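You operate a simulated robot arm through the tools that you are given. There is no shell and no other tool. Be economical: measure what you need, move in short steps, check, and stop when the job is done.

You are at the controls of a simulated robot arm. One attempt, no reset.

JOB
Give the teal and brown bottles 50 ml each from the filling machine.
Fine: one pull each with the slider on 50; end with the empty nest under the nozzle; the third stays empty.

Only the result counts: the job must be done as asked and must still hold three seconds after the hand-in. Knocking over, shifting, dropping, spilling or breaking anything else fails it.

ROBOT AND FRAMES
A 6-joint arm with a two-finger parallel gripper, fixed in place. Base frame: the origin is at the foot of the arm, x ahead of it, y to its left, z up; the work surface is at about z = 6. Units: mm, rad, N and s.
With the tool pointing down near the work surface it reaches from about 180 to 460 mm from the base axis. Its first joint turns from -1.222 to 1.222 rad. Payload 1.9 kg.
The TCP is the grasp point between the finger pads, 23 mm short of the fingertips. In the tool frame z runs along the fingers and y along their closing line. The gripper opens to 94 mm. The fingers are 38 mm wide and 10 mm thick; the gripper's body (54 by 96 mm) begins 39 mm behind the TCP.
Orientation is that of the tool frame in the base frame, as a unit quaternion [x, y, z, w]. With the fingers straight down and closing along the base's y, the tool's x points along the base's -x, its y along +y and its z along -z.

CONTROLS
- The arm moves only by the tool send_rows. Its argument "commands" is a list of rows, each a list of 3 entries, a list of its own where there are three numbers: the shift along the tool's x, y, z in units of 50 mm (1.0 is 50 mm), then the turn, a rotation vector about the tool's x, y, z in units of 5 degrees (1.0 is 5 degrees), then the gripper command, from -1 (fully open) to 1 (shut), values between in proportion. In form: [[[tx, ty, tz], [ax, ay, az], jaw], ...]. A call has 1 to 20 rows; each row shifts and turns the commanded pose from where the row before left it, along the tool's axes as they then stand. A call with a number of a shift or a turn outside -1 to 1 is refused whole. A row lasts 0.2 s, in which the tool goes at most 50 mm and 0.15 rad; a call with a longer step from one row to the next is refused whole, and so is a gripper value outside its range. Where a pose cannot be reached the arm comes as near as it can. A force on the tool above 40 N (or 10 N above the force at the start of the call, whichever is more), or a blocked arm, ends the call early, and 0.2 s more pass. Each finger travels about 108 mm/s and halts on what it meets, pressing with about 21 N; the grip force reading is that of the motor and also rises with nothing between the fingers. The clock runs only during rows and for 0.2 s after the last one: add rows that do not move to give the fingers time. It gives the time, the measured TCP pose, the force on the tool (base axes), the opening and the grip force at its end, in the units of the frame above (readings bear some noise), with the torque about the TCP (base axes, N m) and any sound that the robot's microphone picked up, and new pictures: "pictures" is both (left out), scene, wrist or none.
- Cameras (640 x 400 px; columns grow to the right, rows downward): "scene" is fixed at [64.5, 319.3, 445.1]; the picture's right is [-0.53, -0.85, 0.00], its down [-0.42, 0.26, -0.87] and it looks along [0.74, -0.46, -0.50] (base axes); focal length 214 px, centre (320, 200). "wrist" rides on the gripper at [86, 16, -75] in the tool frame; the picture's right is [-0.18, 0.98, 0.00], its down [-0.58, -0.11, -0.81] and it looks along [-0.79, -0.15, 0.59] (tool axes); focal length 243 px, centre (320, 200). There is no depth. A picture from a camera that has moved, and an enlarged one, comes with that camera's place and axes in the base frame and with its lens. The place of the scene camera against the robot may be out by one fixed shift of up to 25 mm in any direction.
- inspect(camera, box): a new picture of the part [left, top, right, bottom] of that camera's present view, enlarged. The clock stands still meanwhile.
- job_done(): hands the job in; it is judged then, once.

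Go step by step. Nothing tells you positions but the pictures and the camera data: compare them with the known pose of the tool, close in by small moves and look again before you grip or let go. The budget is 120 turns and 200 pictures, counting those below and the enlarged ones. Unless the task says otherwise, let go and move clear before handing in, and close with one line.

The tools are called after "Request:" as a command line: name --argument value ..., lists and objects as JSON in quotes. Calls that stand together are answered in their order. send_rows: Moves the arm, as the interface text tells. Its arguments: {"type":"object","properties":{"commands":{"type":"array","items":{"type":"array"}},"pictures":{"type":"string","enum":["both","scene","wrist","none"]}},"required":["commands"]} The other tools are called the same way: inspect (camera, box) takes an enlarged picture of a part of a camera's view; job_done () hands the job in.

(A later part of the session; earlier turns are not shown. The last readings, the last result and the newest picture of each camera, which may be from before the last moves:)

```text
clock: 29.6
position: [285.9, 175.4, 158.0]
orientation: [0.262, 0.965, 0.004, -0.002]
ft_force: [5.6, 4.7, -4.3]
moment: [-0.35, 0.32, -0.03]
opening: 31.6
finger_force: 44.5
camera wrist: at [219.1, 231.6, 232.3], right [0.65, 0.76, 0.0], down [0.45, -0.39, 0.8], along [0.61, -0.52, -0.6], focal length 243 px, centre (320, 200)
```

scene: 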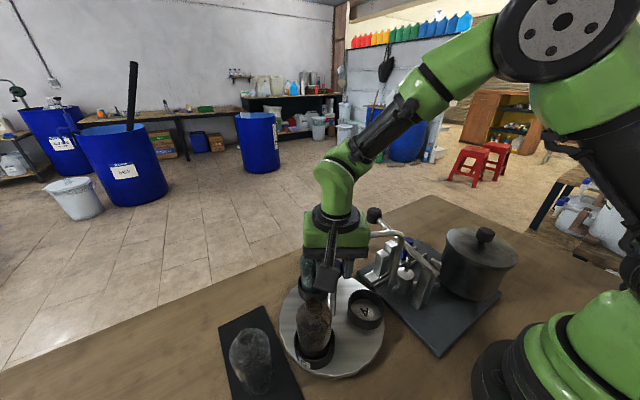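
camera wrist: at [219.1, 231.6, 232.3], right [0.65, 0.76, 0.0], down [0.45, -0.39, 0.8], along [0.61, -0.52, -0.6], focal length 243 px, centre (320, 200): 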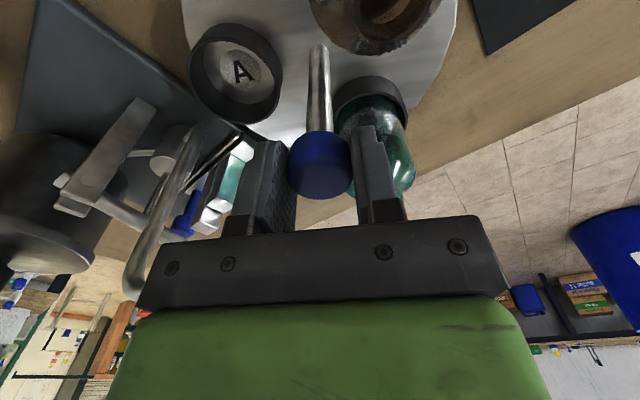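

The table follows. Continue 60° more, then check the teal bottle's clearance with the nozzle.

Request:
send_rows --commands '[[[0, 0, 0], [0, 0, 1], 1], [[0, 0, 0], [0, 0, 1], 1], [[0, 0, 0], [0, 0, 1], 1], [[0, 0, 0], [0, 0, 1], 1], [[0, 0, 0], [0, 0, 1], 1], [[0, 0, 0], [0, 0, 1], 1], [[0, 0, 0], [0, 0, 1], 1], [[0, 0, 0], [0, 0, 1], 1], [[0, 0, 0], [0, 0, 1], 1], [[0, 0, 0], [0, 0, 1], 1], [[0, 0, 0], [0, 0, 1], 1], [[0, 0, 0], [0, 0, 1], 1], [[0, 0, 0], [0, 0, 0], 1]]'

Request:
inspect --camera "scene" --box '[260, 190, 440, 380]'

```text
clock: 32.4
position: [285.2, 174.3, 158.3]
orientation: [0.709, 0.705, 0.002, -0.003]
ft_force: [7.8, 19.8, -14.3]
moment: [0.6, -0.36, -0.01]
opening: 31.8
finger_force: 45.4
camera wrist: at [302.4, 260.4, 232.5], right [0.98, -0.19, 0.0], down [-0.11, -0.59, 0.8], along [-0.15, -0.79, -0.6], focal length 243 px, centre (320, 200)
```

scene: 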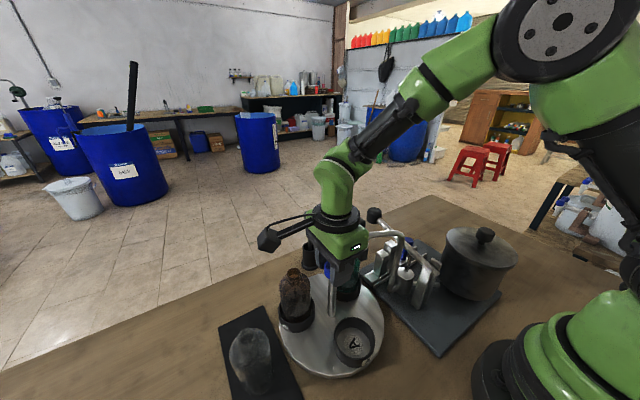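
wrist: 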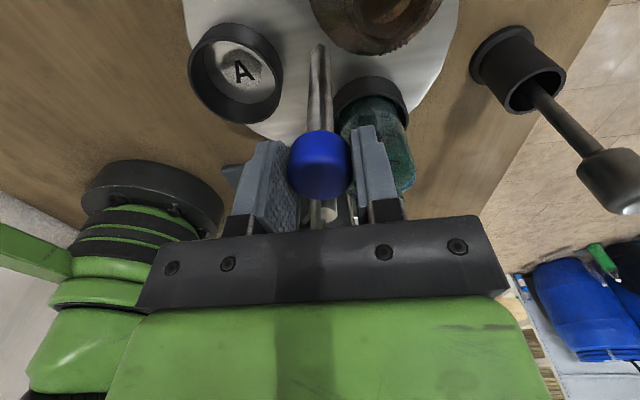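

```text
2.11 times, centred on (350, 285) of scene
camera zoom: at [64.5, 319.3, 445.1], right [-0.53, -0.85, 0.0], down [-0.42, 0.26, -0.87], along [0.74, -0.46, -0.5], focal length 452 px, centre (257, 21)
```

zoom: 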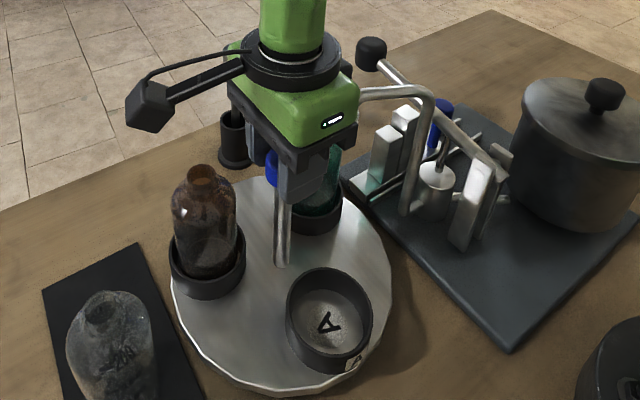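

Continue the last 30° to bring the teal bottle under the nozzle.

Request:
send_rows --commands '[[[0, 0, 0], [0, 0, 1], 1], [[0, 0, 0], [0, 0, 1], 1], [[0, 0, 0], [0, 0, 1], 1], [[0, 0, 0], [0, 0, 1], 1], [[0, 0, 0], [0, 0, 1], 1], [[0, 0, 0], [0, 0, 1], 1], [[0, 0, 0], [0, 0, 0], 1]]'

Request:
inspect --camera "scene" --box '[260, 190, 440, 380]'

```text
clock: 34.0
position: [285.5, 175.3, 157.1]
orientation: [0.867, 0.498, 0.001, -0.002]
ft_force: [9.6, 21.7, -9.0]
moment: [0.15, -0.87, -0.05]
opening: 32.0
finger_force: 45.2
camera wrist: at [343.3, 240.5, 232.4], right [0.76, -0.65, 0.0], down [-0.39, -0.45, 0.8], along [-0.53, -0.61, -0.6], focal length 243 px, centre (320, 200)
```

scene: 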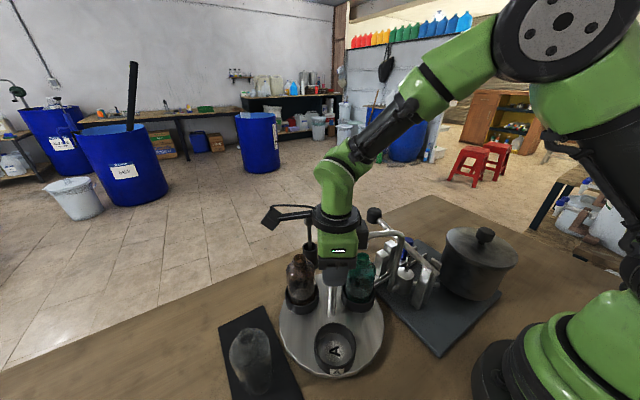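
wrist: 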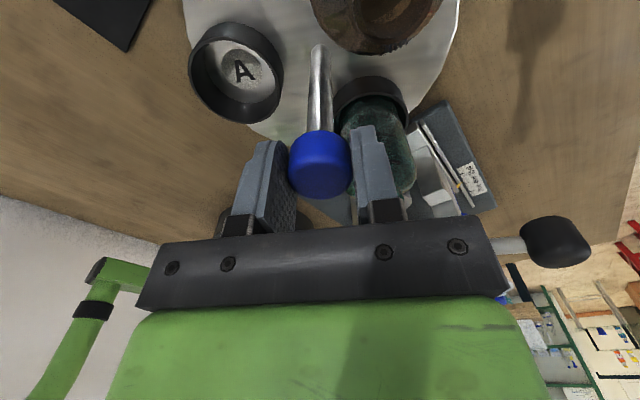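

```text
2.11 times, centred on (350, 285) of scene
camera zoom: at [64.5, 319.3, 445.1], right [-0.53, -0.85, 0.0], down [-0.42, 0.26, -0.87], along [0.74, -0.46, -0.5], focal length 452 px, centre (257, 21)
```

zoom: 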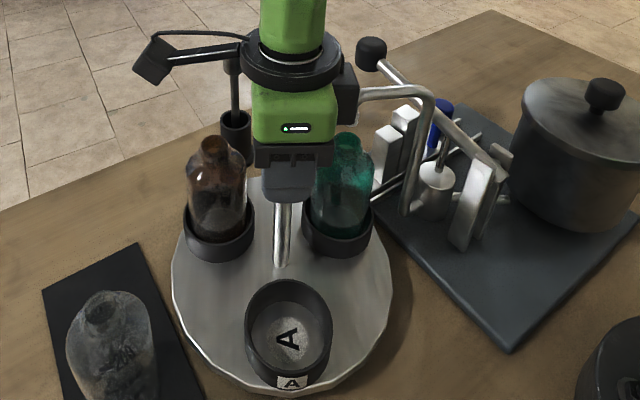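

Now release, lift and check that the teal bottle sits under the nozzle.

Request:
send_rows --commands '[[[0, 0, 0], [0, 0, 0], -0.06], [[0, 0, 0], [0, 0, 0], -0.06], [[0, 0, -0.8], [0, 0, 0], -0.06], [[0, 0, -0.8], [0, 0, 0], -0.06], [[0, 0, -0.8], [0, 0, 0], -0.06], [[0, 0, 0], [0, 0, 0], -0.06]]'

Request:
inspect --camera "scene" --box '[270, 200, 430, 370]'

Request:
inspect --camera "wrist" --box '[220, 0, 520, 200]'

```text
clock: 35.4
position: [285.0, 174.0, 277.9]
orientation: [0.867, 0.498, 0.001, -0.003]
ft_force: [-0.3, 0.1, 0.0]
moment: [0.01, 0.03, 0.02]
opening: 49.7
finger_force: 0.1
camera wrist: at [343.6, 240.1, 352.6], right [0.76, -0.65, 0.0], down [-0.39, -0.45, 0.8], along [-0.53, -0.61, -0.59], focal length 243 px, centre (320, 200)
```

scene: 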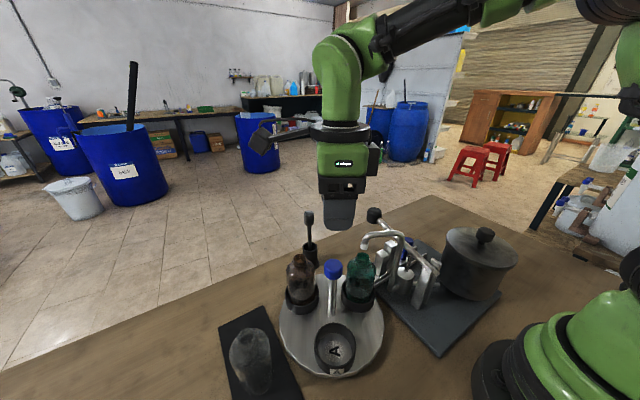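
wrist: 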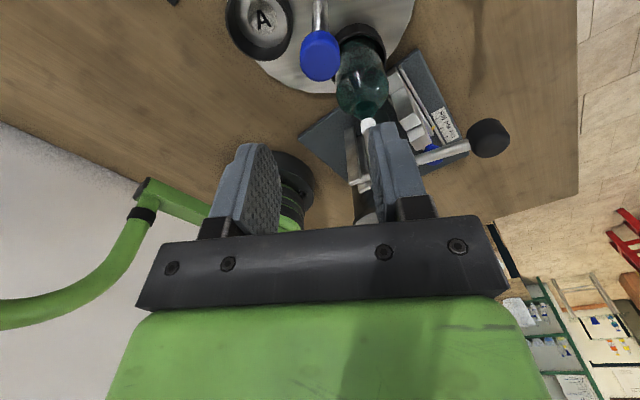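

```text
2.35 times, centred on (350, 285) of scene
camera zoom: at [64.5, 319.3, 445.1], right [-0.53, -0.85, 0.0], down [-0.42, 0.26, -0.87], along [0.74, -0.46, -0.5], focal length 505 px, centre (249, 0)
```

zoom: 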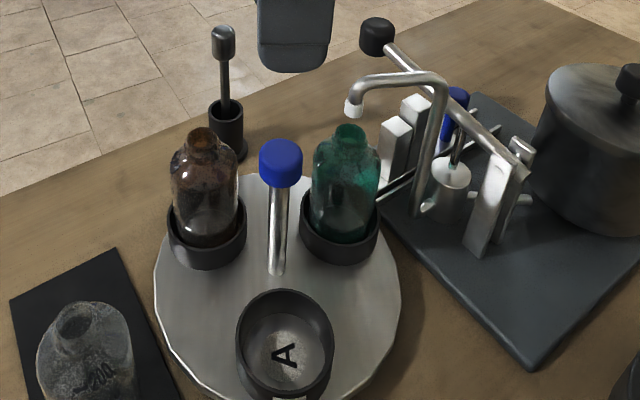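

```text
2.00 times, centred on (370, 100) of wrist
camera zoom: at [343.6, 240.1, 352.6], right [0.76, -0.65, 0.0], down [-0.39, -0.45, 0.8], along [-0.53, -0.61, -0.59], focal length 485 px, centre (220, 400)
```

zoom: 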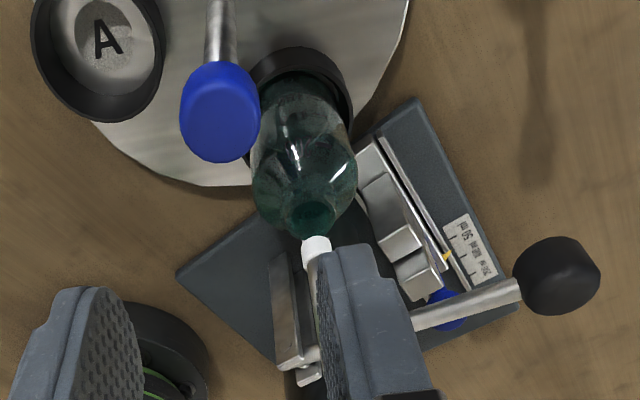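

The teal neck lines up under the nozzle in both views. Now move above the lever knob (≈(366,-2,152)) with closed fingers.

Request:
send_rows --commands '[[[-0.448, 0.632, 0.1], [0, 0, 0], 1], [[-0.448, 0.632, 0.1], [0, 0, 0], 1], [[-0.448, 0.632, 0.1], [0, 0, 0], 1], [[-0.448, 0.632, 0.3], [0, 0, 0], 1], [[-0.448, 0.632, 0.3], [0, 0, 0], 1], [[0, 0, 0], [0, 0, 0], 1]]'

Request:
inspect --camera "scene" --box '[320, 150, 480, 290]'

```text
clock: 36.8
position: [366.3, -1.8, 230.7]
orientation: [0.867, 0.499, 0.001, -0.002]
ft_force: [-0.2, 0.3, -0.5]
moment: [0.03, -0.01, 0.01]
opening: 0.0
finger_force: 20.7
camera wrist: at [423.2, 63.8, 305.5], right [0.76, -0.65, -0.01], down [-0.39, -0.45, 0.8], along [-0.53, -0.61, -0.59], focal length 243 px, centre (320, 200)
```

scene: 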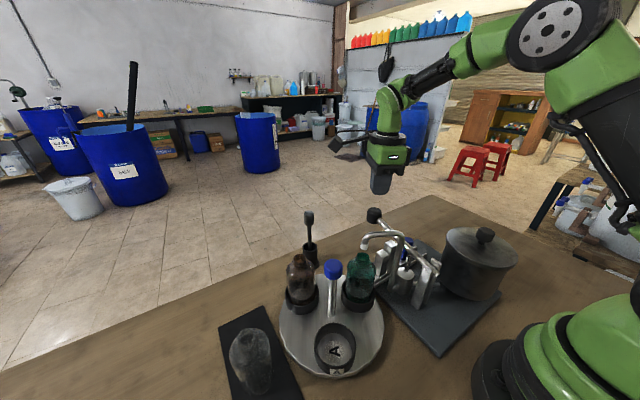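
wrist: 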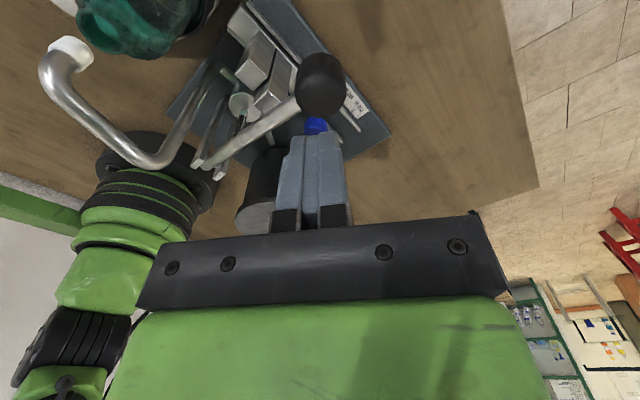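

```text
2.86 times, centred on (400, 220) of scene
camera zoom: at [64.5, 319.2, 445.1], right [-0.53, -0.85, 0.0], down [-0.42, 0.26, -0.87], along [0.74, -0.46, -0.5], focal length 613 px, centre (91, 143)
```

zoom: 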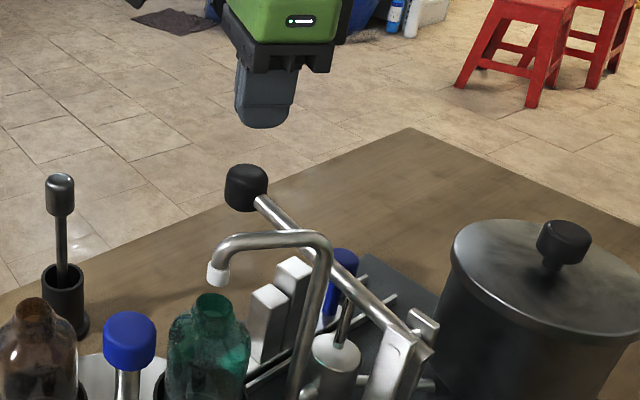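

Refine by a few mm and come down to just above the knob.

Request:
send_rows --commands '[[[0.09, 0.04, 0.4], [0, 0, 0], 1], [[0, 0, 0.35], [0, 0, 0], 1], [[0, 0, 0], [0, 0, 0], 1]]'

Request:
inspect --camera "scene" --box '[330, 150, 450, 290]'

Request:
inspect --camera "wrist" --box '[220, 0, 440, 220]'

```text
clock: 37.6
position: [369.2, 0.2, 193.4]
orientation: [0.867, 0.499, 0.001, -0.004]
ft_force: [0.1, 0.1, 0.0]
moment: [0.0, 0.01, -0.01]
opening: 0.1
finger_force: 21.0
camera wrist: at [427.2, 66.9, 267.7], right [0.76, -0.65, -0.01], down [-0.38, -0.45, 0.8], along [-0.53, -0.61, -0.59], focal length 243 px, centre (320, 200)
```

scene: 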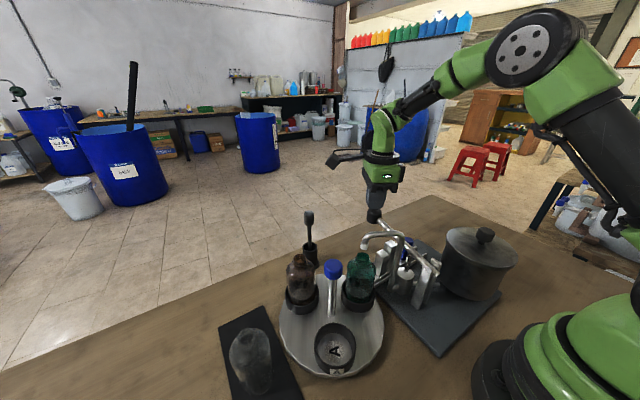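
wrist: 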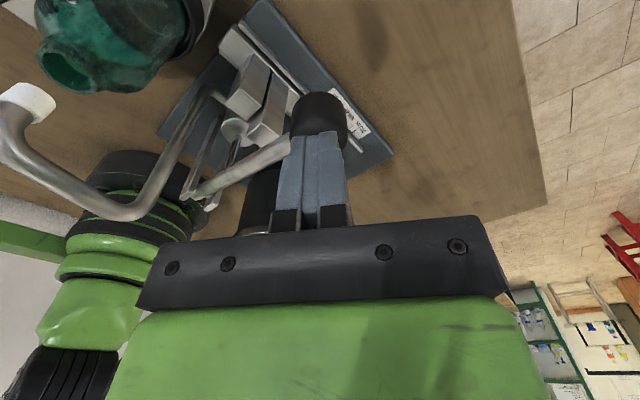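

```text
2.86 times, centred on (390, 220) of scene
camera zoom: at [64.5, 319.3, 445.1], right [-0.53, -0.85, 0.0], down [-0.42, 0.26, -0.87], along [0.74, -0.46, -0.5], focal length 613 px, centre (120, 143)
```

zoom: 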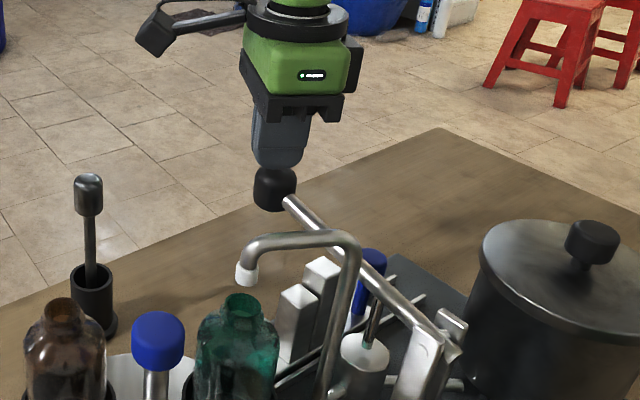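

```text
1.82 times, centred on (330, 110) of wrist
camera zoom: at [427.2, 66.9, 267.7], right [0.76, -0.65, -0.01], down [-0.38, -0.45, 0.8], along [-0.53, -0.61, -0.59], focal length 441 px, centre (302, 364)
```

zoom: 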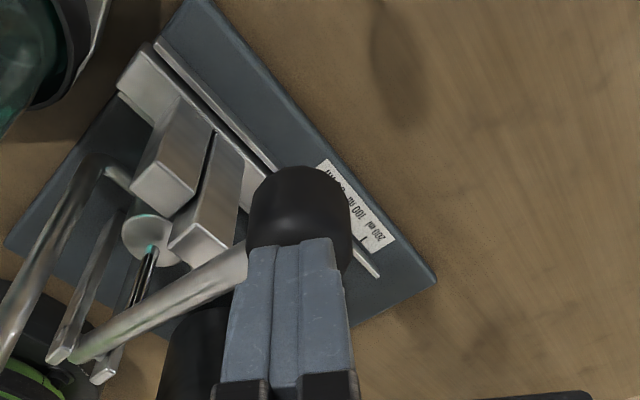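

Fingers are centred on the knob and the tall (50) stop is under the lever. Press down gradually.

Request:
send_rows --commands '[[[0, 0, 0.12], [0, 0, 0], 1], [[0, 0, 0.12], [0, 0, 0], 1], [[0, 0, 0.12], [0, 0, 0], 1], [[0, 0, 0.12], [0, 0, 0], 1], [[0, 0, 0], [0, 0, 0], 1]]' --pictures "scene"

Request:
inspect --camera "scene" --box '[330, 150, 450, 290]'

```text
clock: 38.8
position: [369.1, 1.9, 169.0]
orientation: [0.867, 0.499, 0.0, -0.003]
ft_force: [0.4, 0.1, 1.5]
moment: [0.01, -0.01, -0.01]
opening: 0.0
finger_force: 20.9
```

scene: 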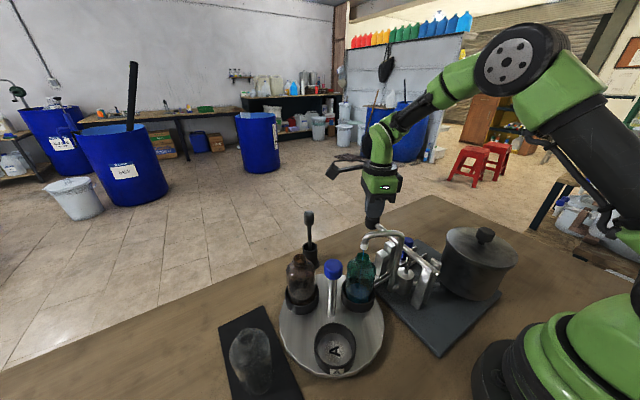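

```text
2.86 times, centred on (390, 220) of scene
camera zoom: at [64.5, 319.3, 445.1], right [-0.53, -0.85, 0.0], down [-0.42, 0.26, -0.87], along [0.74, -0.46, -0.5], focal length 613 px, centre (120, 143)
```

zoom: 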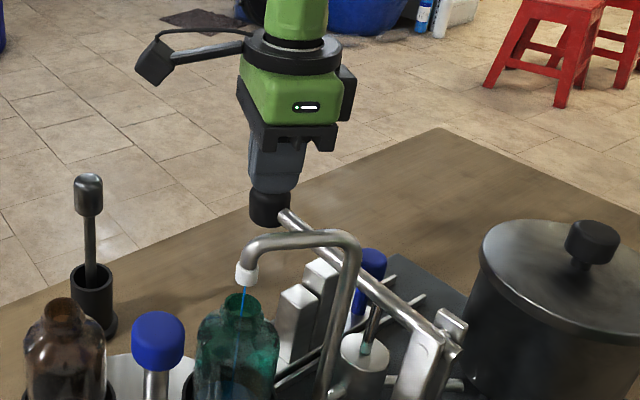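

Liquid is running into the teal bottle. Continue to the stop.

Request:
send_rows --commands '[[[0, 0, 0.12], [0, 0, 0], 1], [[0, 0, 0.12], [0, 0, 0], 1], [[0, 0, 0.12], [0, 0, 0], 1], [[0, 0, 0.12], [0, 0, 0], 1], [[0, 0, 0.12], [0, 0, 0], 1], [[0, 0, 0.12], [0, 0, 0], 1], [[0, 0, 0.12], [0, 0, 0], 1], [[0, 0, 0.12], [0, 0, 0], 1], [[0, 0, 0], [0, 0, 0], 1]]' --pictures "scene"

Request:
inspect --camera "scene" --box '[330, 150, 450, 290]'

```text
clock: 39.7
position: [369.5, 0.9, 154.5]
orientation: [0.867, 0.497, 0.001, -0.003]
ft_force: [-3.1, -0.5, 5.5]
moment: [0.01, 0.05, 0.01]
opening: 0.0
finger_force: 21.4
stopped in row 4: the force on the tool passed its limit at 54 N (the readings are from after the stop); the commanded pose is now the measured one
```

scene: 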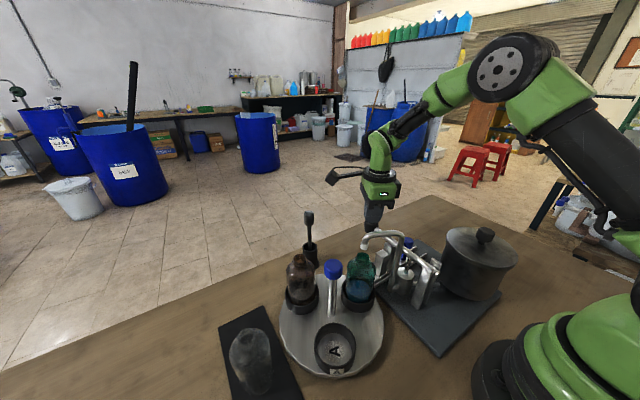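

```text
2.86 times, centred on (390, 220) of scene
camera zoom: at [64.5, 319.3, 445.2], right [-0.53, -0.85, 0.0], down [-0.42, 0.26, -0.87], along [0.74, -0.46, -0.5], focal length 613 px, centre (120, 143)
```

zoom: 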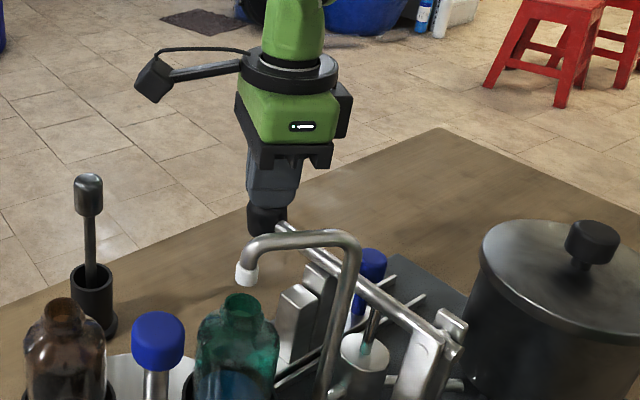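

The lever hit its stop and the flow ended. Raise the tool and watch whether the lever returns by itself.

Request:
send_rows --commands '[[[0, 0, -0.2], [0, 0, 0], 1], [[0, 0, -0.2], [0, 0, 0], 1], [[0, 0, -0.2], [0, 0, 0], 1], [[0, 0, -0.2], [0, 0, 0], 1], [[0, 0, -0.3], [0, 0, 0], 1], [[0, 0, -0.4], [0, 0, 0], 1], [[0, 0, -0.5], [0, 0, 0], 1], [[0, 0, 0], [0, 0, 0], 1]]'

Request:
inspect --camera "scene" --box '[330, 150, 450, 290]'

```text
clock: 41.5
position: [369.9, 0.9, 255.0]
orientation: [0.867, 0.498, 0.001, -0.003]
ft_force: [0.1, 0.4, 0.1]
moment: [0.0, -0.02, 0.0]
opening: 0.3
finger_force: 20.8
camera wrist: at [427.4, 66.7, 328.9], right [0.76, -0.65, 0.0], down [-0.39, -0.45, 0.8], along [-0.53, -0.61, -0.59], focal length 243 px, centre (320, 200)
```

scene: 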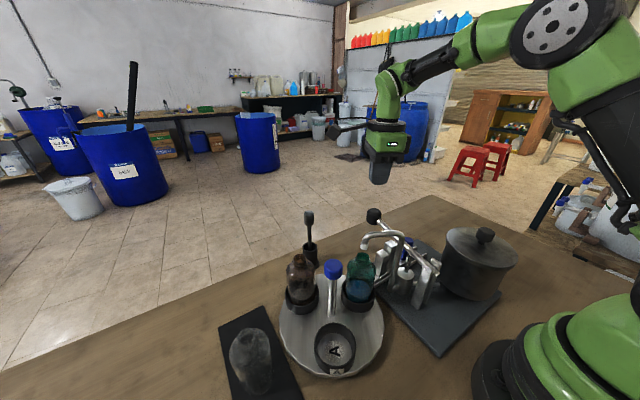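
wrist: 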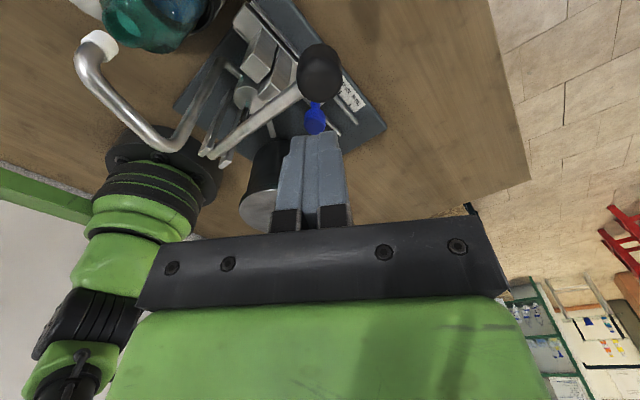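

```text
2.86 times, centred on (390, 220) of scene
camera zoom: at [64.5, 319.3, 445.1], right [-0.53, -0.85, 0.0], down [-0.42, 0.26, -0.87], along [0.74, -0.46, -0.5], focal length 613 px, centre (120, 143)
```

zoom: 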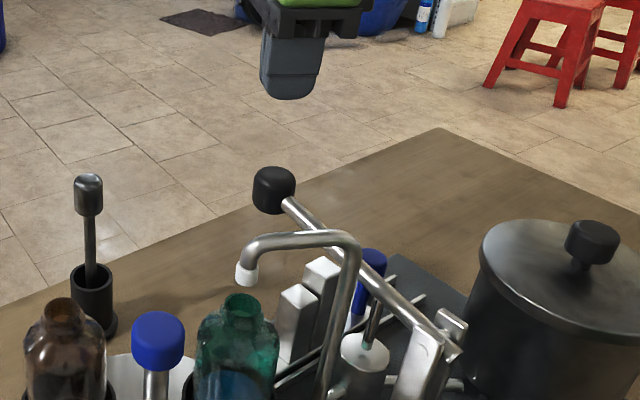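

The lever sprang back; teal has its 50 ml. Go back over the turntable knob and unwind the wrist.

Request:
send_rows --commands '[[[0.43, -0.64, -0.1], [0, 0, 0], -0.06], [[0.43, -0.64, 0], [0, 0, 0], -0.06], [[0.43, -0.64, 0], [0, 0, 0], -0.06], [[0.43, -0.64, 0], [0, 0, 0], -0.06], [[0.43, -0.64, 0], [0, 0, 0], -0.06], [[0, 0, 0], [0, 0, -1], -0.06], [[0, 0, 0], [0, 0, -1], -0.06], [[0, 0, 0], [0, 0, -1], -0.06], [[0, 0, 0], [0, 0, -1], -0.06], [[0, 0, 0], [0, 0, -1], -0.06], [[0, 0, 0], [0, 0, -1], -0.06], [[0, 0, 0], [0, 0, -1], -0.06], [[0, 0, 0], [0, 0, -1], -0.06], [[0, 0, 0], [0, 0, -1], -0.06], [[0, 0, 0], [0, 0, -1], -0.06], [[0, 0, 0], [0, 0, -1], -0.06], [[0, 0, 0], [0, 0, -1], -0.06], [[0, 0, 0], [0, 0, -1], -0.06], [[0, 0, 0], [0, 0, -1], -0.06], [[0, 0, 0], [0, 0, -1], -0.06]]' --pictures "none"

Request:
send_rows --commands '[[[0, 0, 0], [0, 0, -1], -0.06], [[0, 0, 0], [0, 0, -1], -0.06], [[0, 0, 0], [0, 0, -1], -0.06], [[0, 0, 0], [0, 0, -1], -0.06], [[0, 0, 0], [0, 0, -1], -0.06], [[0, 0, 0], [0, 0, -1], -0.06], [[0, 0, 0], [0, 0, -1], -0.06], [[0, 0, 0], [0, 0, -1], -0.06], [[0, 0, 0], [0, 0, -1], -0.06], [[0, 0, 0], [0, 0, 0], -0.06], [[0, 0, 0], [0, 0, 0], -0.06]]'

Request:
inspect --camera "wrist" --box '[220, 0, 440, 150]'

```text
clock: 45.7
position: [285.7, 175.2, 261.0]
orientation: [0.384, 0.923, 0.004, -0.001]
ft_force: [1.3, 0.7, 0.7]
moment: [-0.02, 0.0, -0.01]
opening: 49.7
finger_force: 0.0
```

```text
clock: 48.1
position: [285.0, 174.6, 260.9]
orientation: [0.002, 1.0, 0.003, 0.0]
ft_force: [0.7, -0.1, -0.1]
moment: [0.03, -0.04, 0.03]
opening: 49.8
finger_force: 0.1
camera wrist: at [199.4, 190.2, 335.2], right [0.19, 0.98, 0.01], down [0.58, -0.12, 0.81], along [0.79, -0.15, -0.59], focal length 243 px, centre (320, 200)
```

scene: 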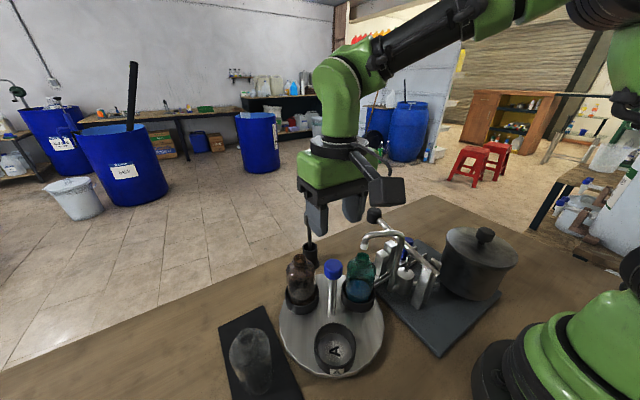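
wrist: 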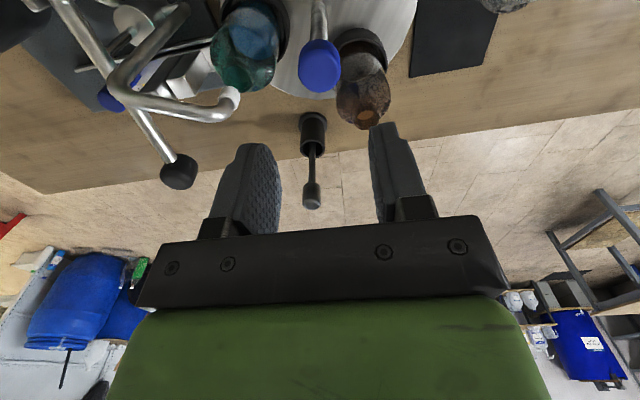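

```text
2.67 times, centred on (330, 75) of wrist
camera zoom: at [199.4, 190.2, 335.2], right [0.19, 0.98, 0.01], down [0.58, -0.12, 0.81], along [0.79, -0.15, -0.59], focal length 647 px, centre (293, 533)
```

zoom: 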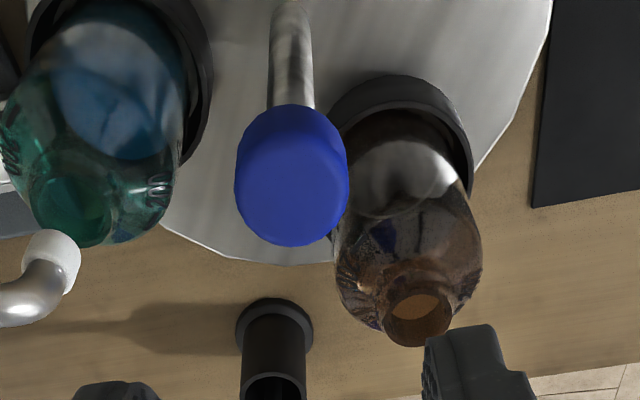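

Descend and grip again.

Request:
send_rows --commands '[[[0, 0, 0.7], [0, 0, 0], -0.06], [[0, 0, 0.7], [0, 0, 0], -0.06], [[0, 0, 0.66], [0, 0, 0], -0.06], [[0, 0, 0], [0, 0, 0], -0.06], [[0, 0, 0], [0, 0, 0], 1], [[0, 0, 0], [0, 0, 0], 1], [[0, 0, 0], [0, 0, 0], 1]]' --pictures "wrist"

```text
clock: 49.7
position: [284.9, 174.8, 158.2]
orientation: [0.002, 1.0, 0.003, 0.001]
ft_force: [2.5, -14.7, -11.0]
moment: [-0.49, -0.73, 0.0]
opening: 31.9
finger_force: 45.1
camera wrist: at [200.0, 190.6, 231.7], right [0.19, 0.98, 0.0], down [0.58, -0.11, 0.81], along [0.79, -0.15, -0.59], focal length 243 px, centre (320, 200)
```

wrist: 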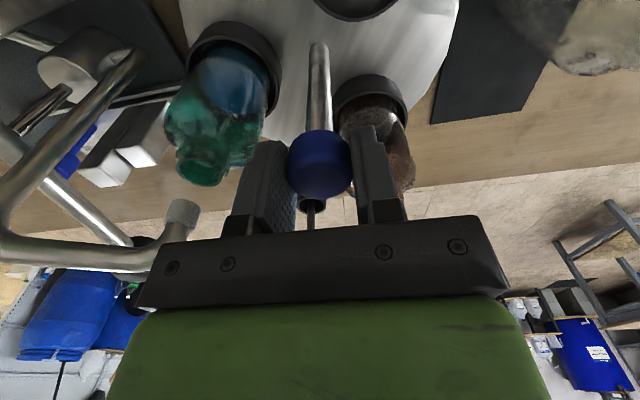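

Turn another 120° clockwise.

Request:
send_rows --commands '[[[0, 0, 0], [0, 0, 0.5], 1], [[0, 0, 0], [0, 0, 1], 1], [[0, 0, 0], [0, 0, 1], 1], [[0, 0, 0], [0, 0, 1], 1], [[0, 0, 0], [0, 0, 1], 1], [[0, 0, 0], [0, 0, 1], 1], [[0, 0, 0], [0, 0, 1], 1], [[0, 0, 0], [0, 0, 1], 1], [[0, 0, 0], [0, 0, 1], 1], [[0, 0, 0], [0, 0, 1], 1], [[0, 0, 0], [0, 0, 1], 1], [[0, 0, 0], [0, 0, 1], 1], [[0, 0, 0], [0, 0, 0.5], 1], [[0, 0, 0], [0, 0, 0], 1]]' --pictures "none"

Request:
send_rows --commands '[[[0, 0, 0], [0, 0, 0.5], 1], [[0, 0, 0], [0, 0, 1], 1], [[0, 0, 0], [0, 0, 1], 1], [[0, 0, 0], [0, 0, 1], 1], [[0, 0, 0], [0, 0, 1], 1], [[0, 0, 0], [0, 0, 1], 1], [[0, 0, 0], [0, 0, 1], 1], [[0, 0, 0], [0, 0, 1], 1], [[0, 0, 0], [0, 0, 1], 1], [[0, 0, 0], [0, 0, 1], 1], [[0, 0, 0], [0, 0, 1], 1], [[0, 0, 0], [0, 0, 1], 1], [[0, 0, 0], [0, 0, 0.5], 1], [[0, 0, 0], [0, 0, 0], 1]]'

```text
clock: 50.9
position: [285.7, 174.8, 158.0]
orientation: [0.192, 0.981, 0.001, -0.001]
ft_force: [1.8, -1.4, 0.1]
moment: [-0.07, 0.58, 0.03]
opening: 31.8
finger_force: 45.2
stopped in row 6: the force on the tool passed its limit at 41 N (the readings are from after the stop); the commanded pose is now the measured one
```

```text
clock: 53.9
position: [284.8, 174.2, 158.9]
orientation: [0.658, 0.753, 0.0, -0.002]
ft_force: [-21.7, -18.5, 13.5]
moment: [0.61, -0.19, -0.02]
opening: 32.2
finger_force: 45.4
camera wrist: at [290.6, 261.4, 231.8], right [1.0, -0.05, 0.0], down [-0.03, -0.59, 0.8], along [-0.04, -0.8, -0.59], focal length 243 px, centre (320, 200)
```

scene: 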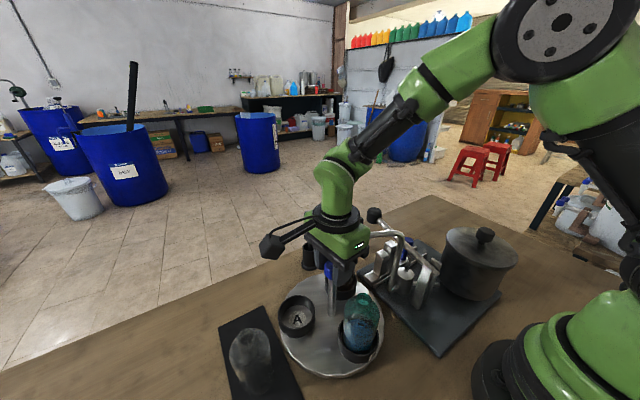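
wrist: 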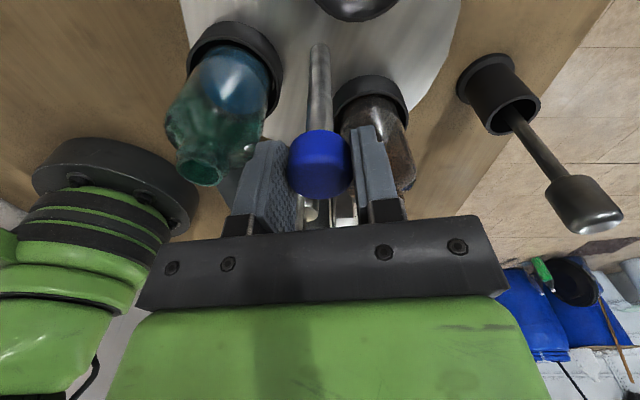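

82° done so far (one call had stopped early). Turn the remaining 37.8°.

Request:
send_rows --commands '[[[0, 0, 0], [0, 0, 0.5], 1], [[0, 0, 0], [0, 0, 1], 1], [[0, 0, 0], [0, 0, 1], 1], [[0, 0, 0], [0, 0, 1], 1], [[0, 0, 0], [0, 0, 1], 1], [[0, 0, 0], [0, 0, 1], 1], [[0, 0, 0], [0, 0, 1], 1], [[0, 0, 0], [0, 0, 0.7], 1], [[0, 0, 0], [0, 0, 0.36], 1], [[0, 0, 0], [0, 0, 0], 1]]'

```text
clock: 56.1
position: [285.7, 173.7, 159.2]
orientation: [0.867, 0.499, -0.002, -0.001]
ft_force: [-22.9, -16.8, 12.8]
moment: [-1.06, 0.17, -0.01]
opening: 31.9
finger_force: 45.3
camera wrist: at [343.3, 240.5, 231.4], right [0.76, -0.65, 0.0], down [-0.38, -0.45, 0.81], along [-0.53, -0.61, -0.59], focal length 243 px, centre (320, 200)
```

scene: 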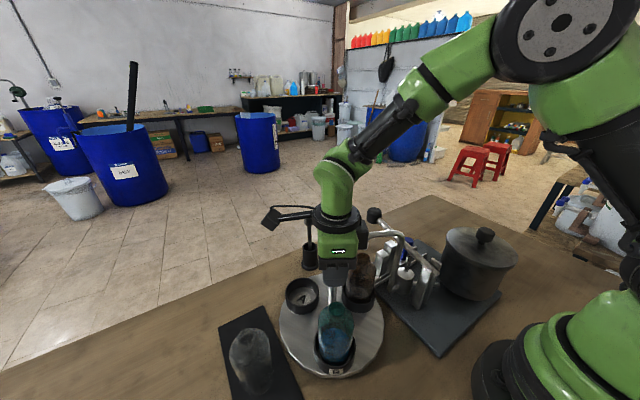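
wrist: 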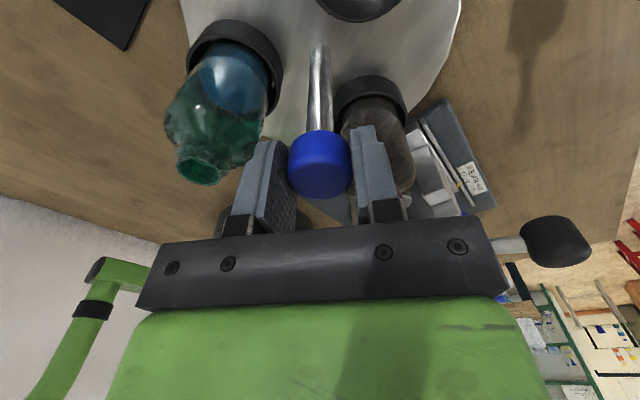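

Release gently and lift to check the brown bottle under the nozzle.

Request:
send_rows --commands '[[[0, 0, 0], [0, 0, 0], 0.1], [[0, 0, 0], [0, 0, 0], 0.1], [[0, 0, -0.8], [0, 0, 0], 0.1], [[0, 0, -0.8], [0, 0, 0], 0.1], [[0, 0, -0.8], [0, 0, 0], 0.1], [[0, 0, 0], [0, 0, 0], 0.1]]'

Request:
inspect --camera "scene" --box '[270, 200, 430, 370]'

Request:
inspect --camera "wrist" --box '[220, 0, 520, 200]'

```text
clock: 57.5
position: [286.4, 172.2, 278.0]
orientation: [0.866, 0.499, 0.0, -0.002]
ft_force: [1.1, -0.8, -0.3]
moment: [0.0, 0.04, -0.03]
opening: 42.4
finger_force: 0.1
camera wrist: at [344.5, 239.5, 352.5], right [0.76, -0.65, 0.0], down [-0.39, -0.45, 0.8], along [-0.53, -0.61, -0.59], focal length 243 px, centre (320, 200)
```

scene: 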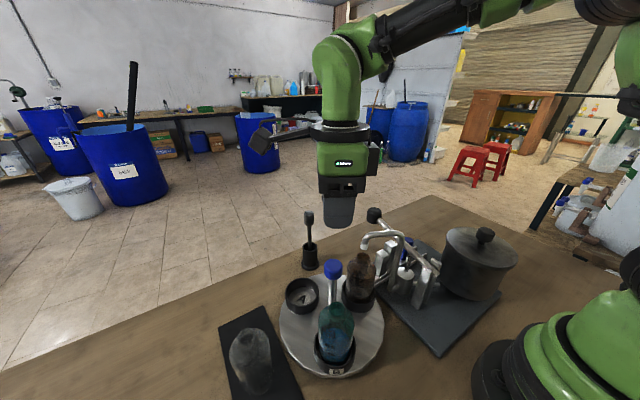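
wrist: 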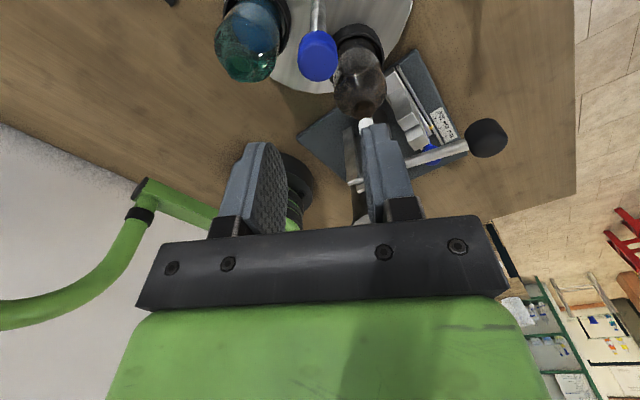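

```text
2.35 times, centred on (350, 285) of scene
camera zoom: at [64.5, 319.3, 445.1], right [-0.53, -0.85, 0.0], down [-0.42, 0.26, -0.87], along [0.74, -0.46, -0.5], focal length 505 px, centre (249, 0)
```

zoom: 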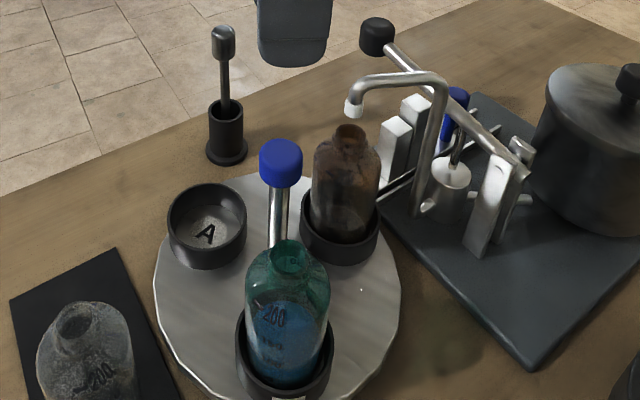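

```text
2.00 times, centred on (370, 100) of wrist
camera zoom: at [344.5, 239.5, 352.5], right [0.76, -0.65, 0.0], down [-0.39, -0.45, 0.8], along [-0.53, -0.61, -0.59], focal length 485 px, centre (220, 400)
```

zoom: 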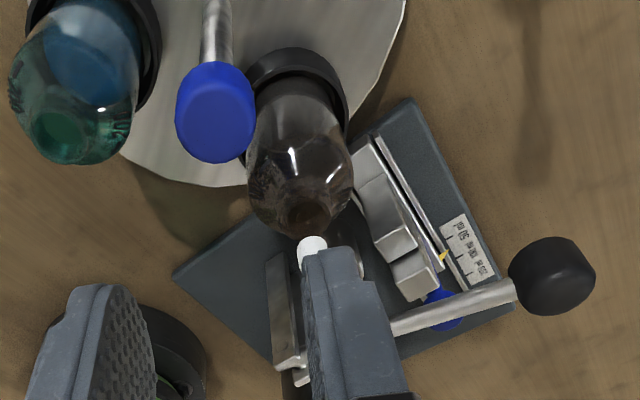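

Brown is aligned the same way. Move back over the lever with closed fingers.

Request:
send_rows --commands '[[[-0.429, 0.631, 0.1], [0, 0, 0], 1], [[-0.429, 0.631, 0.1], [0, 0, 0], 1], [[-0.429, 0.631, 0.1], [0, 0, 0], 1], [[-0.429, 0.631, 0.3], [0, 0, 0], 1], [[-0.429, 0.631, 0.3], [0, 0, 0], 1], [[0, 0, 0.4], [0, 0, 0], 1], [[0, 0, 0.4], [0, 0, 0], 1], [[0, 0, 0], [0, 0, 0], 1]]'

Request:
inspect --camera "scene" --box '[330, 150, 450, 290]'

```text
clock: 59.3
position: [370.7, 3.5, 191.3]
orientation: [0.867, 0.499, 0.001, -0.001]
ft_force: [-0.1, -0.5, 0.5]
moment: [0.02, 0.01, 0.0]
opening: 0.0
finger_force: 21.5
camera wrist: at [427.6, 69.3, 265.7], right [0.76, -0.65, 0.0], down [-0.39, -0.45, 0.8], along [-0.53, -0.61, -0.59], focal length 243 px, centre (320, 200)
```

scene: 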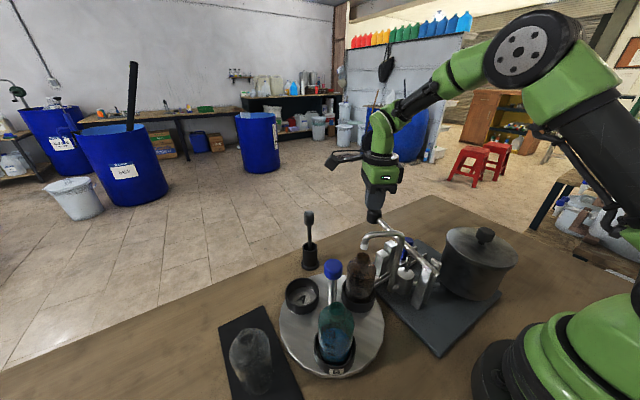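
wrist: 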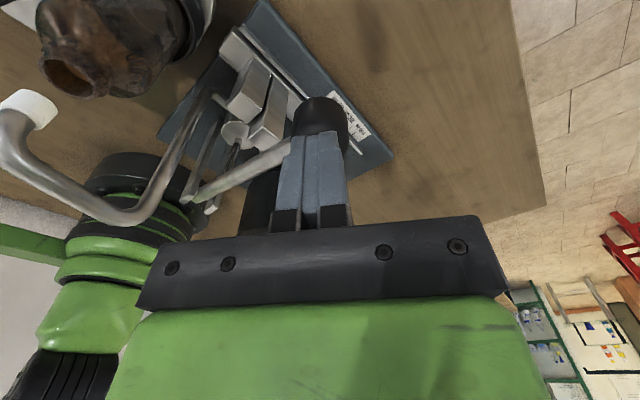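

```text
2.86 times, centred on (390, 220) of scene
camera zoom: at [64.5, 319.3, 445.1], right [-0.53, -0.85, 0.0], down [-0.42, 0.26, -0.87], along [0.74, -0.46, -0.5], focal length 613 px, centre (120, 143)
```

zoom: 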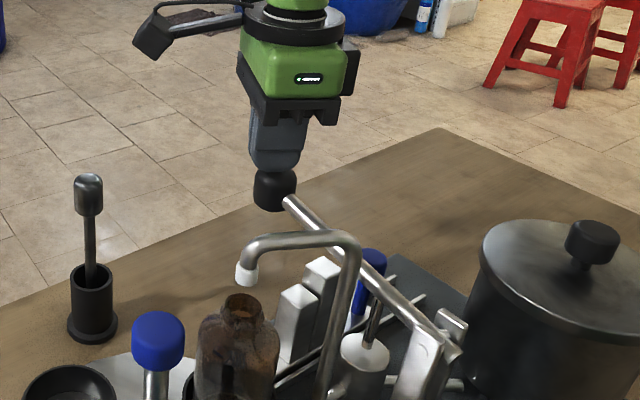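

Good. Press down to the stop in one stroke.

Request:
send_rows --commands '[[[-0.05, 0, 0], [0, 0, 0], 1], [[0, 0, 0.12], [0, 0, 0], 1], [[0, 0, 0.12], [0, 0, 0], 1], [[0, 0, 0.12], [0, 0, 0], 1], [[0, 0, 0.12], [0, 0, 0], 1], [[0, 0, 0.12], [0, 0, 0], 1], [[0, 0, 0.12], [0, 0, 0], 1], [[0, 0, 0.12], [0, 0, 0], 1], [[0, 0, 0.12], [0, 0, 0], 1], [[0, 0, 0.12], [0, 0, 0], 1], [[0, 0, 0], [0, 0, 0], 1]]' --pictures "scene"

Request:
inspect --camera "scene" --box '[330, 150, 450, 290]'

```text
clock: 61.1
position: [367.7, 0.0, 155.5]
orientation: [0.866, 0.499, 0.003, 0.0]
ft_force: [-2.8, 0.6, 5.3]
moment: [-0.01, 0.03, 0.0]
opening: 0.0
finger_force: 20.5
stopped in row 8: the force on the tool passed its limit at 57 N (the readings are from after the stop); the commanded pose is now the measured one
```

scene: 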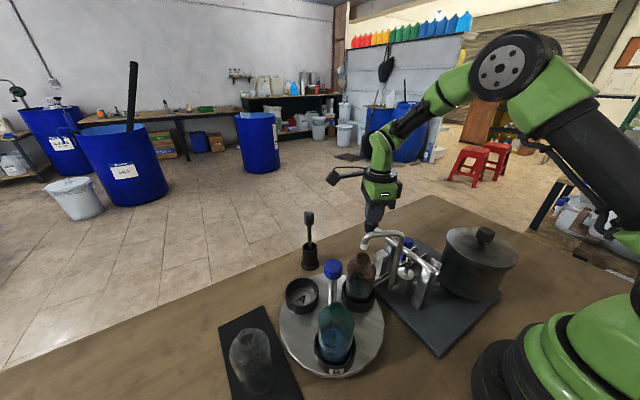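

```text
2.86 times, centred on (390, 220) of scene
camera zoom: at [64.5, 319.3, 445.2], right [-0.53, -0.85, 0.0], down [-0.42, 0.26, -0.87], along [0.74, -0.46, -0.5], focal length 613 px, centre (120, 143)
```

zoom: 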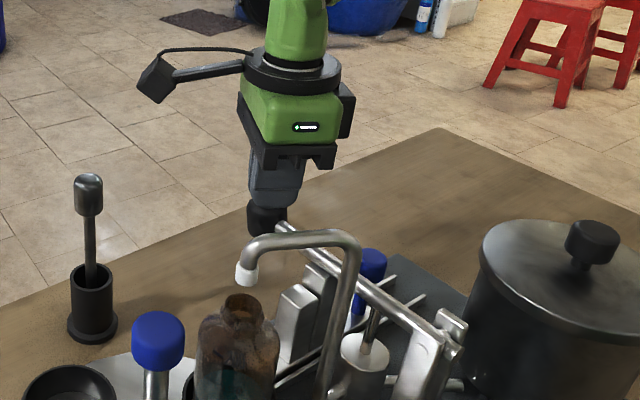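

Stop reached with the same depth as before. Raise the tool.

Request:
send_rows --commands '[[[0, 0, 0], [0, 0, 0], 1], [[0, 0, -0.2], [0, 0, 0], 1], [[0, 0, -0.2], [0, 0, 0], 1], [[0, 0, -0.2], [0, 0, 0], 1], [[0, 0, -0.2], [0, 0, 0], 1], [[0, 0, -0.3], [0, 0, 0], 1], [[0, 0, -0.4], [0, 0, 0], 1], [[0, 0, -0.6], [0, 0, 0], 1], [[0, 0, 0], [0, 0, 0], 1]]' --pictures "scene"

Request:
inspect --camera "scene" --box '[270, 190, 440, 380]'

```text
clock: 63.1
position: [367.3, 0.7, 260.8]
orientation: [0.866, 0.5, 0.002, -0.001]
ft_force: [0.5, 0.2, -0.3]
moment: [0.01, -0.01, 0.0]
opening: 0.0
finger_force: 21.4
```

scene: 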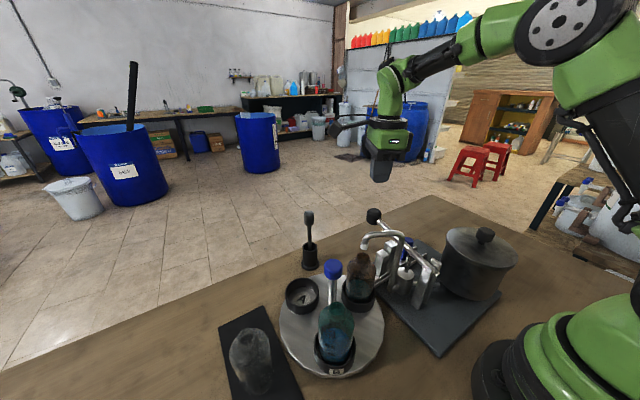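

```text
2.11 times, centred on (355, 285) of scene
camera zoom: at [64.5, 319.3, 445.1], right [-0.53, -0.85, 0.0], down [-0.42, 0.26, -0.87], along [0.74, -0.46, -0.5], focal length 452 px, centre (246, 21)
```

zoom: 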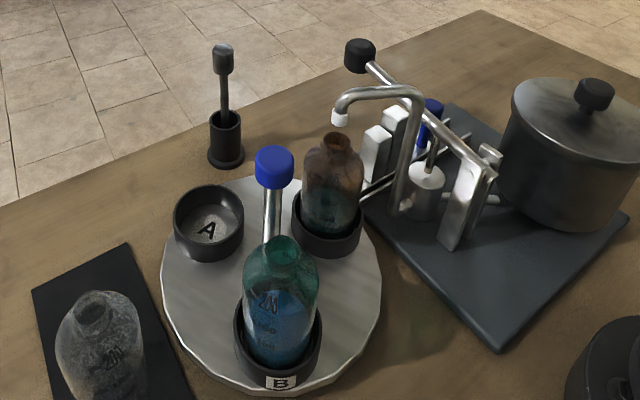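

Both are filled. Return to the turntable knob and unwind the wrist for the last third of a turn.

Request:
send_rows --commands '[[[0.438, -0.632, 0], [0, 0, 0], 0.1], [[0.438, -0.632, 0], [0, 0, 0], 0.1], [[0.438, -0.632, 0], [0, 0, 0], 0.1], [[0.438, -0.632, 0], [0, 0, 0], 0.1], [[0.438, -0.632, 0], [0, 0, 0], 0.1], [[0, 0, 0], [0, 0, -1], 0.1], [[0, 0, 0], [0, 0, -1], 0.1], [[0, 0, 0], [0, 0, -1], 0.1], [[0, 0, 0], [0, 0, -1], 0.1], [[0, 0, 0], [0, 0, -1], 0.1], [[0, 0, 0], [0, 0, -1], 0.1], [[0, 0, 0], [0, 0, -1], 0.1], [[0, 0, 0], [0, 0, -1], 0.1], [[0, 0, 0], [0, 0, -1], 0.1], [[0, 0, 0], [0, 0, -1], 0.1], [[0, 0, 0], [0, 0, -1], 0.1], [[0, 0, 0], [0, 0, -1], 0.1], [[0, 0, 0], [0, 0, -1], 0.1], [[0, 0, 0], [0, 0, -1], 0.1], [[0, 0, 0], [0, 0, -1], 0.1]]' --pictures "none"

Request:
send_rows --commands '[[[0, 0, 0], [0, 0, -1], 0.1], [[0, 0, 0], [0, 0, -1], 0.1], [[0, 0, 0], [0, 0, -1], 0.1], [[0, 0, 0], [0, 0, -1], 0.1], [[0, 0, 0], [0, 0, -1], 0.1], [[0, 0, 0], [0, 0, -1], 0.1], [[0, 0, 0], [0, 0, -1], 0.1], [[0, 0, 0], [0, 0, -1], 0.1], [[0, 0, 0], [0, 0, -1], 0.1], [[0, 0, 0], [0, 0, 0], 0.1], [[0, 0, 0], [0, 0, 0], 0.1]]' --pictures "wrist"

```text
clock: 67.3
position: [286.8, 173.7, 260.5]
orientation: [0.383, 0.924, 0.002, 0.001]
ft_force: [-0.1, -0.6, 0.1]
moment: [0.01, -0.01, 0.0]
opening: 42.3
finger_force: 0.1
```

```text
clock: 69.7
position: [285.9, 173.4, 260.1]
orientation: [0.001, 1.0, 0.001, 0.002]
ft_force: [0.3, 0.3, -0.1]
moment: [0.02, 0.0, -0.02]
opening: 42.3
finger_force: 0.1
camera wrist: at [199.8, 189.7, 334.1], right [0.19, 0.98, 0.0], down [0.58, -0.11, 0.81], along [0.79, -0.15, -0.59], focal length 243 px, centre (320, 200)
```

wrist: 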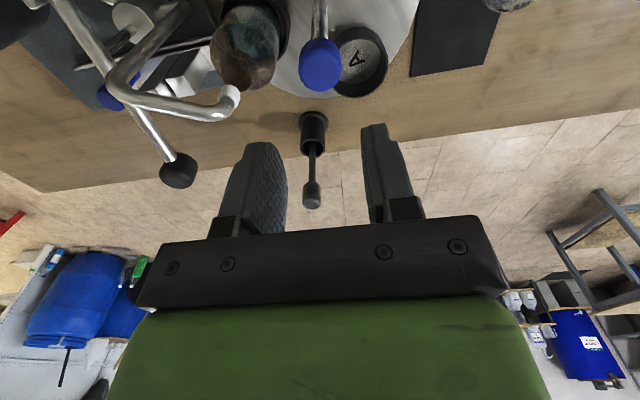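

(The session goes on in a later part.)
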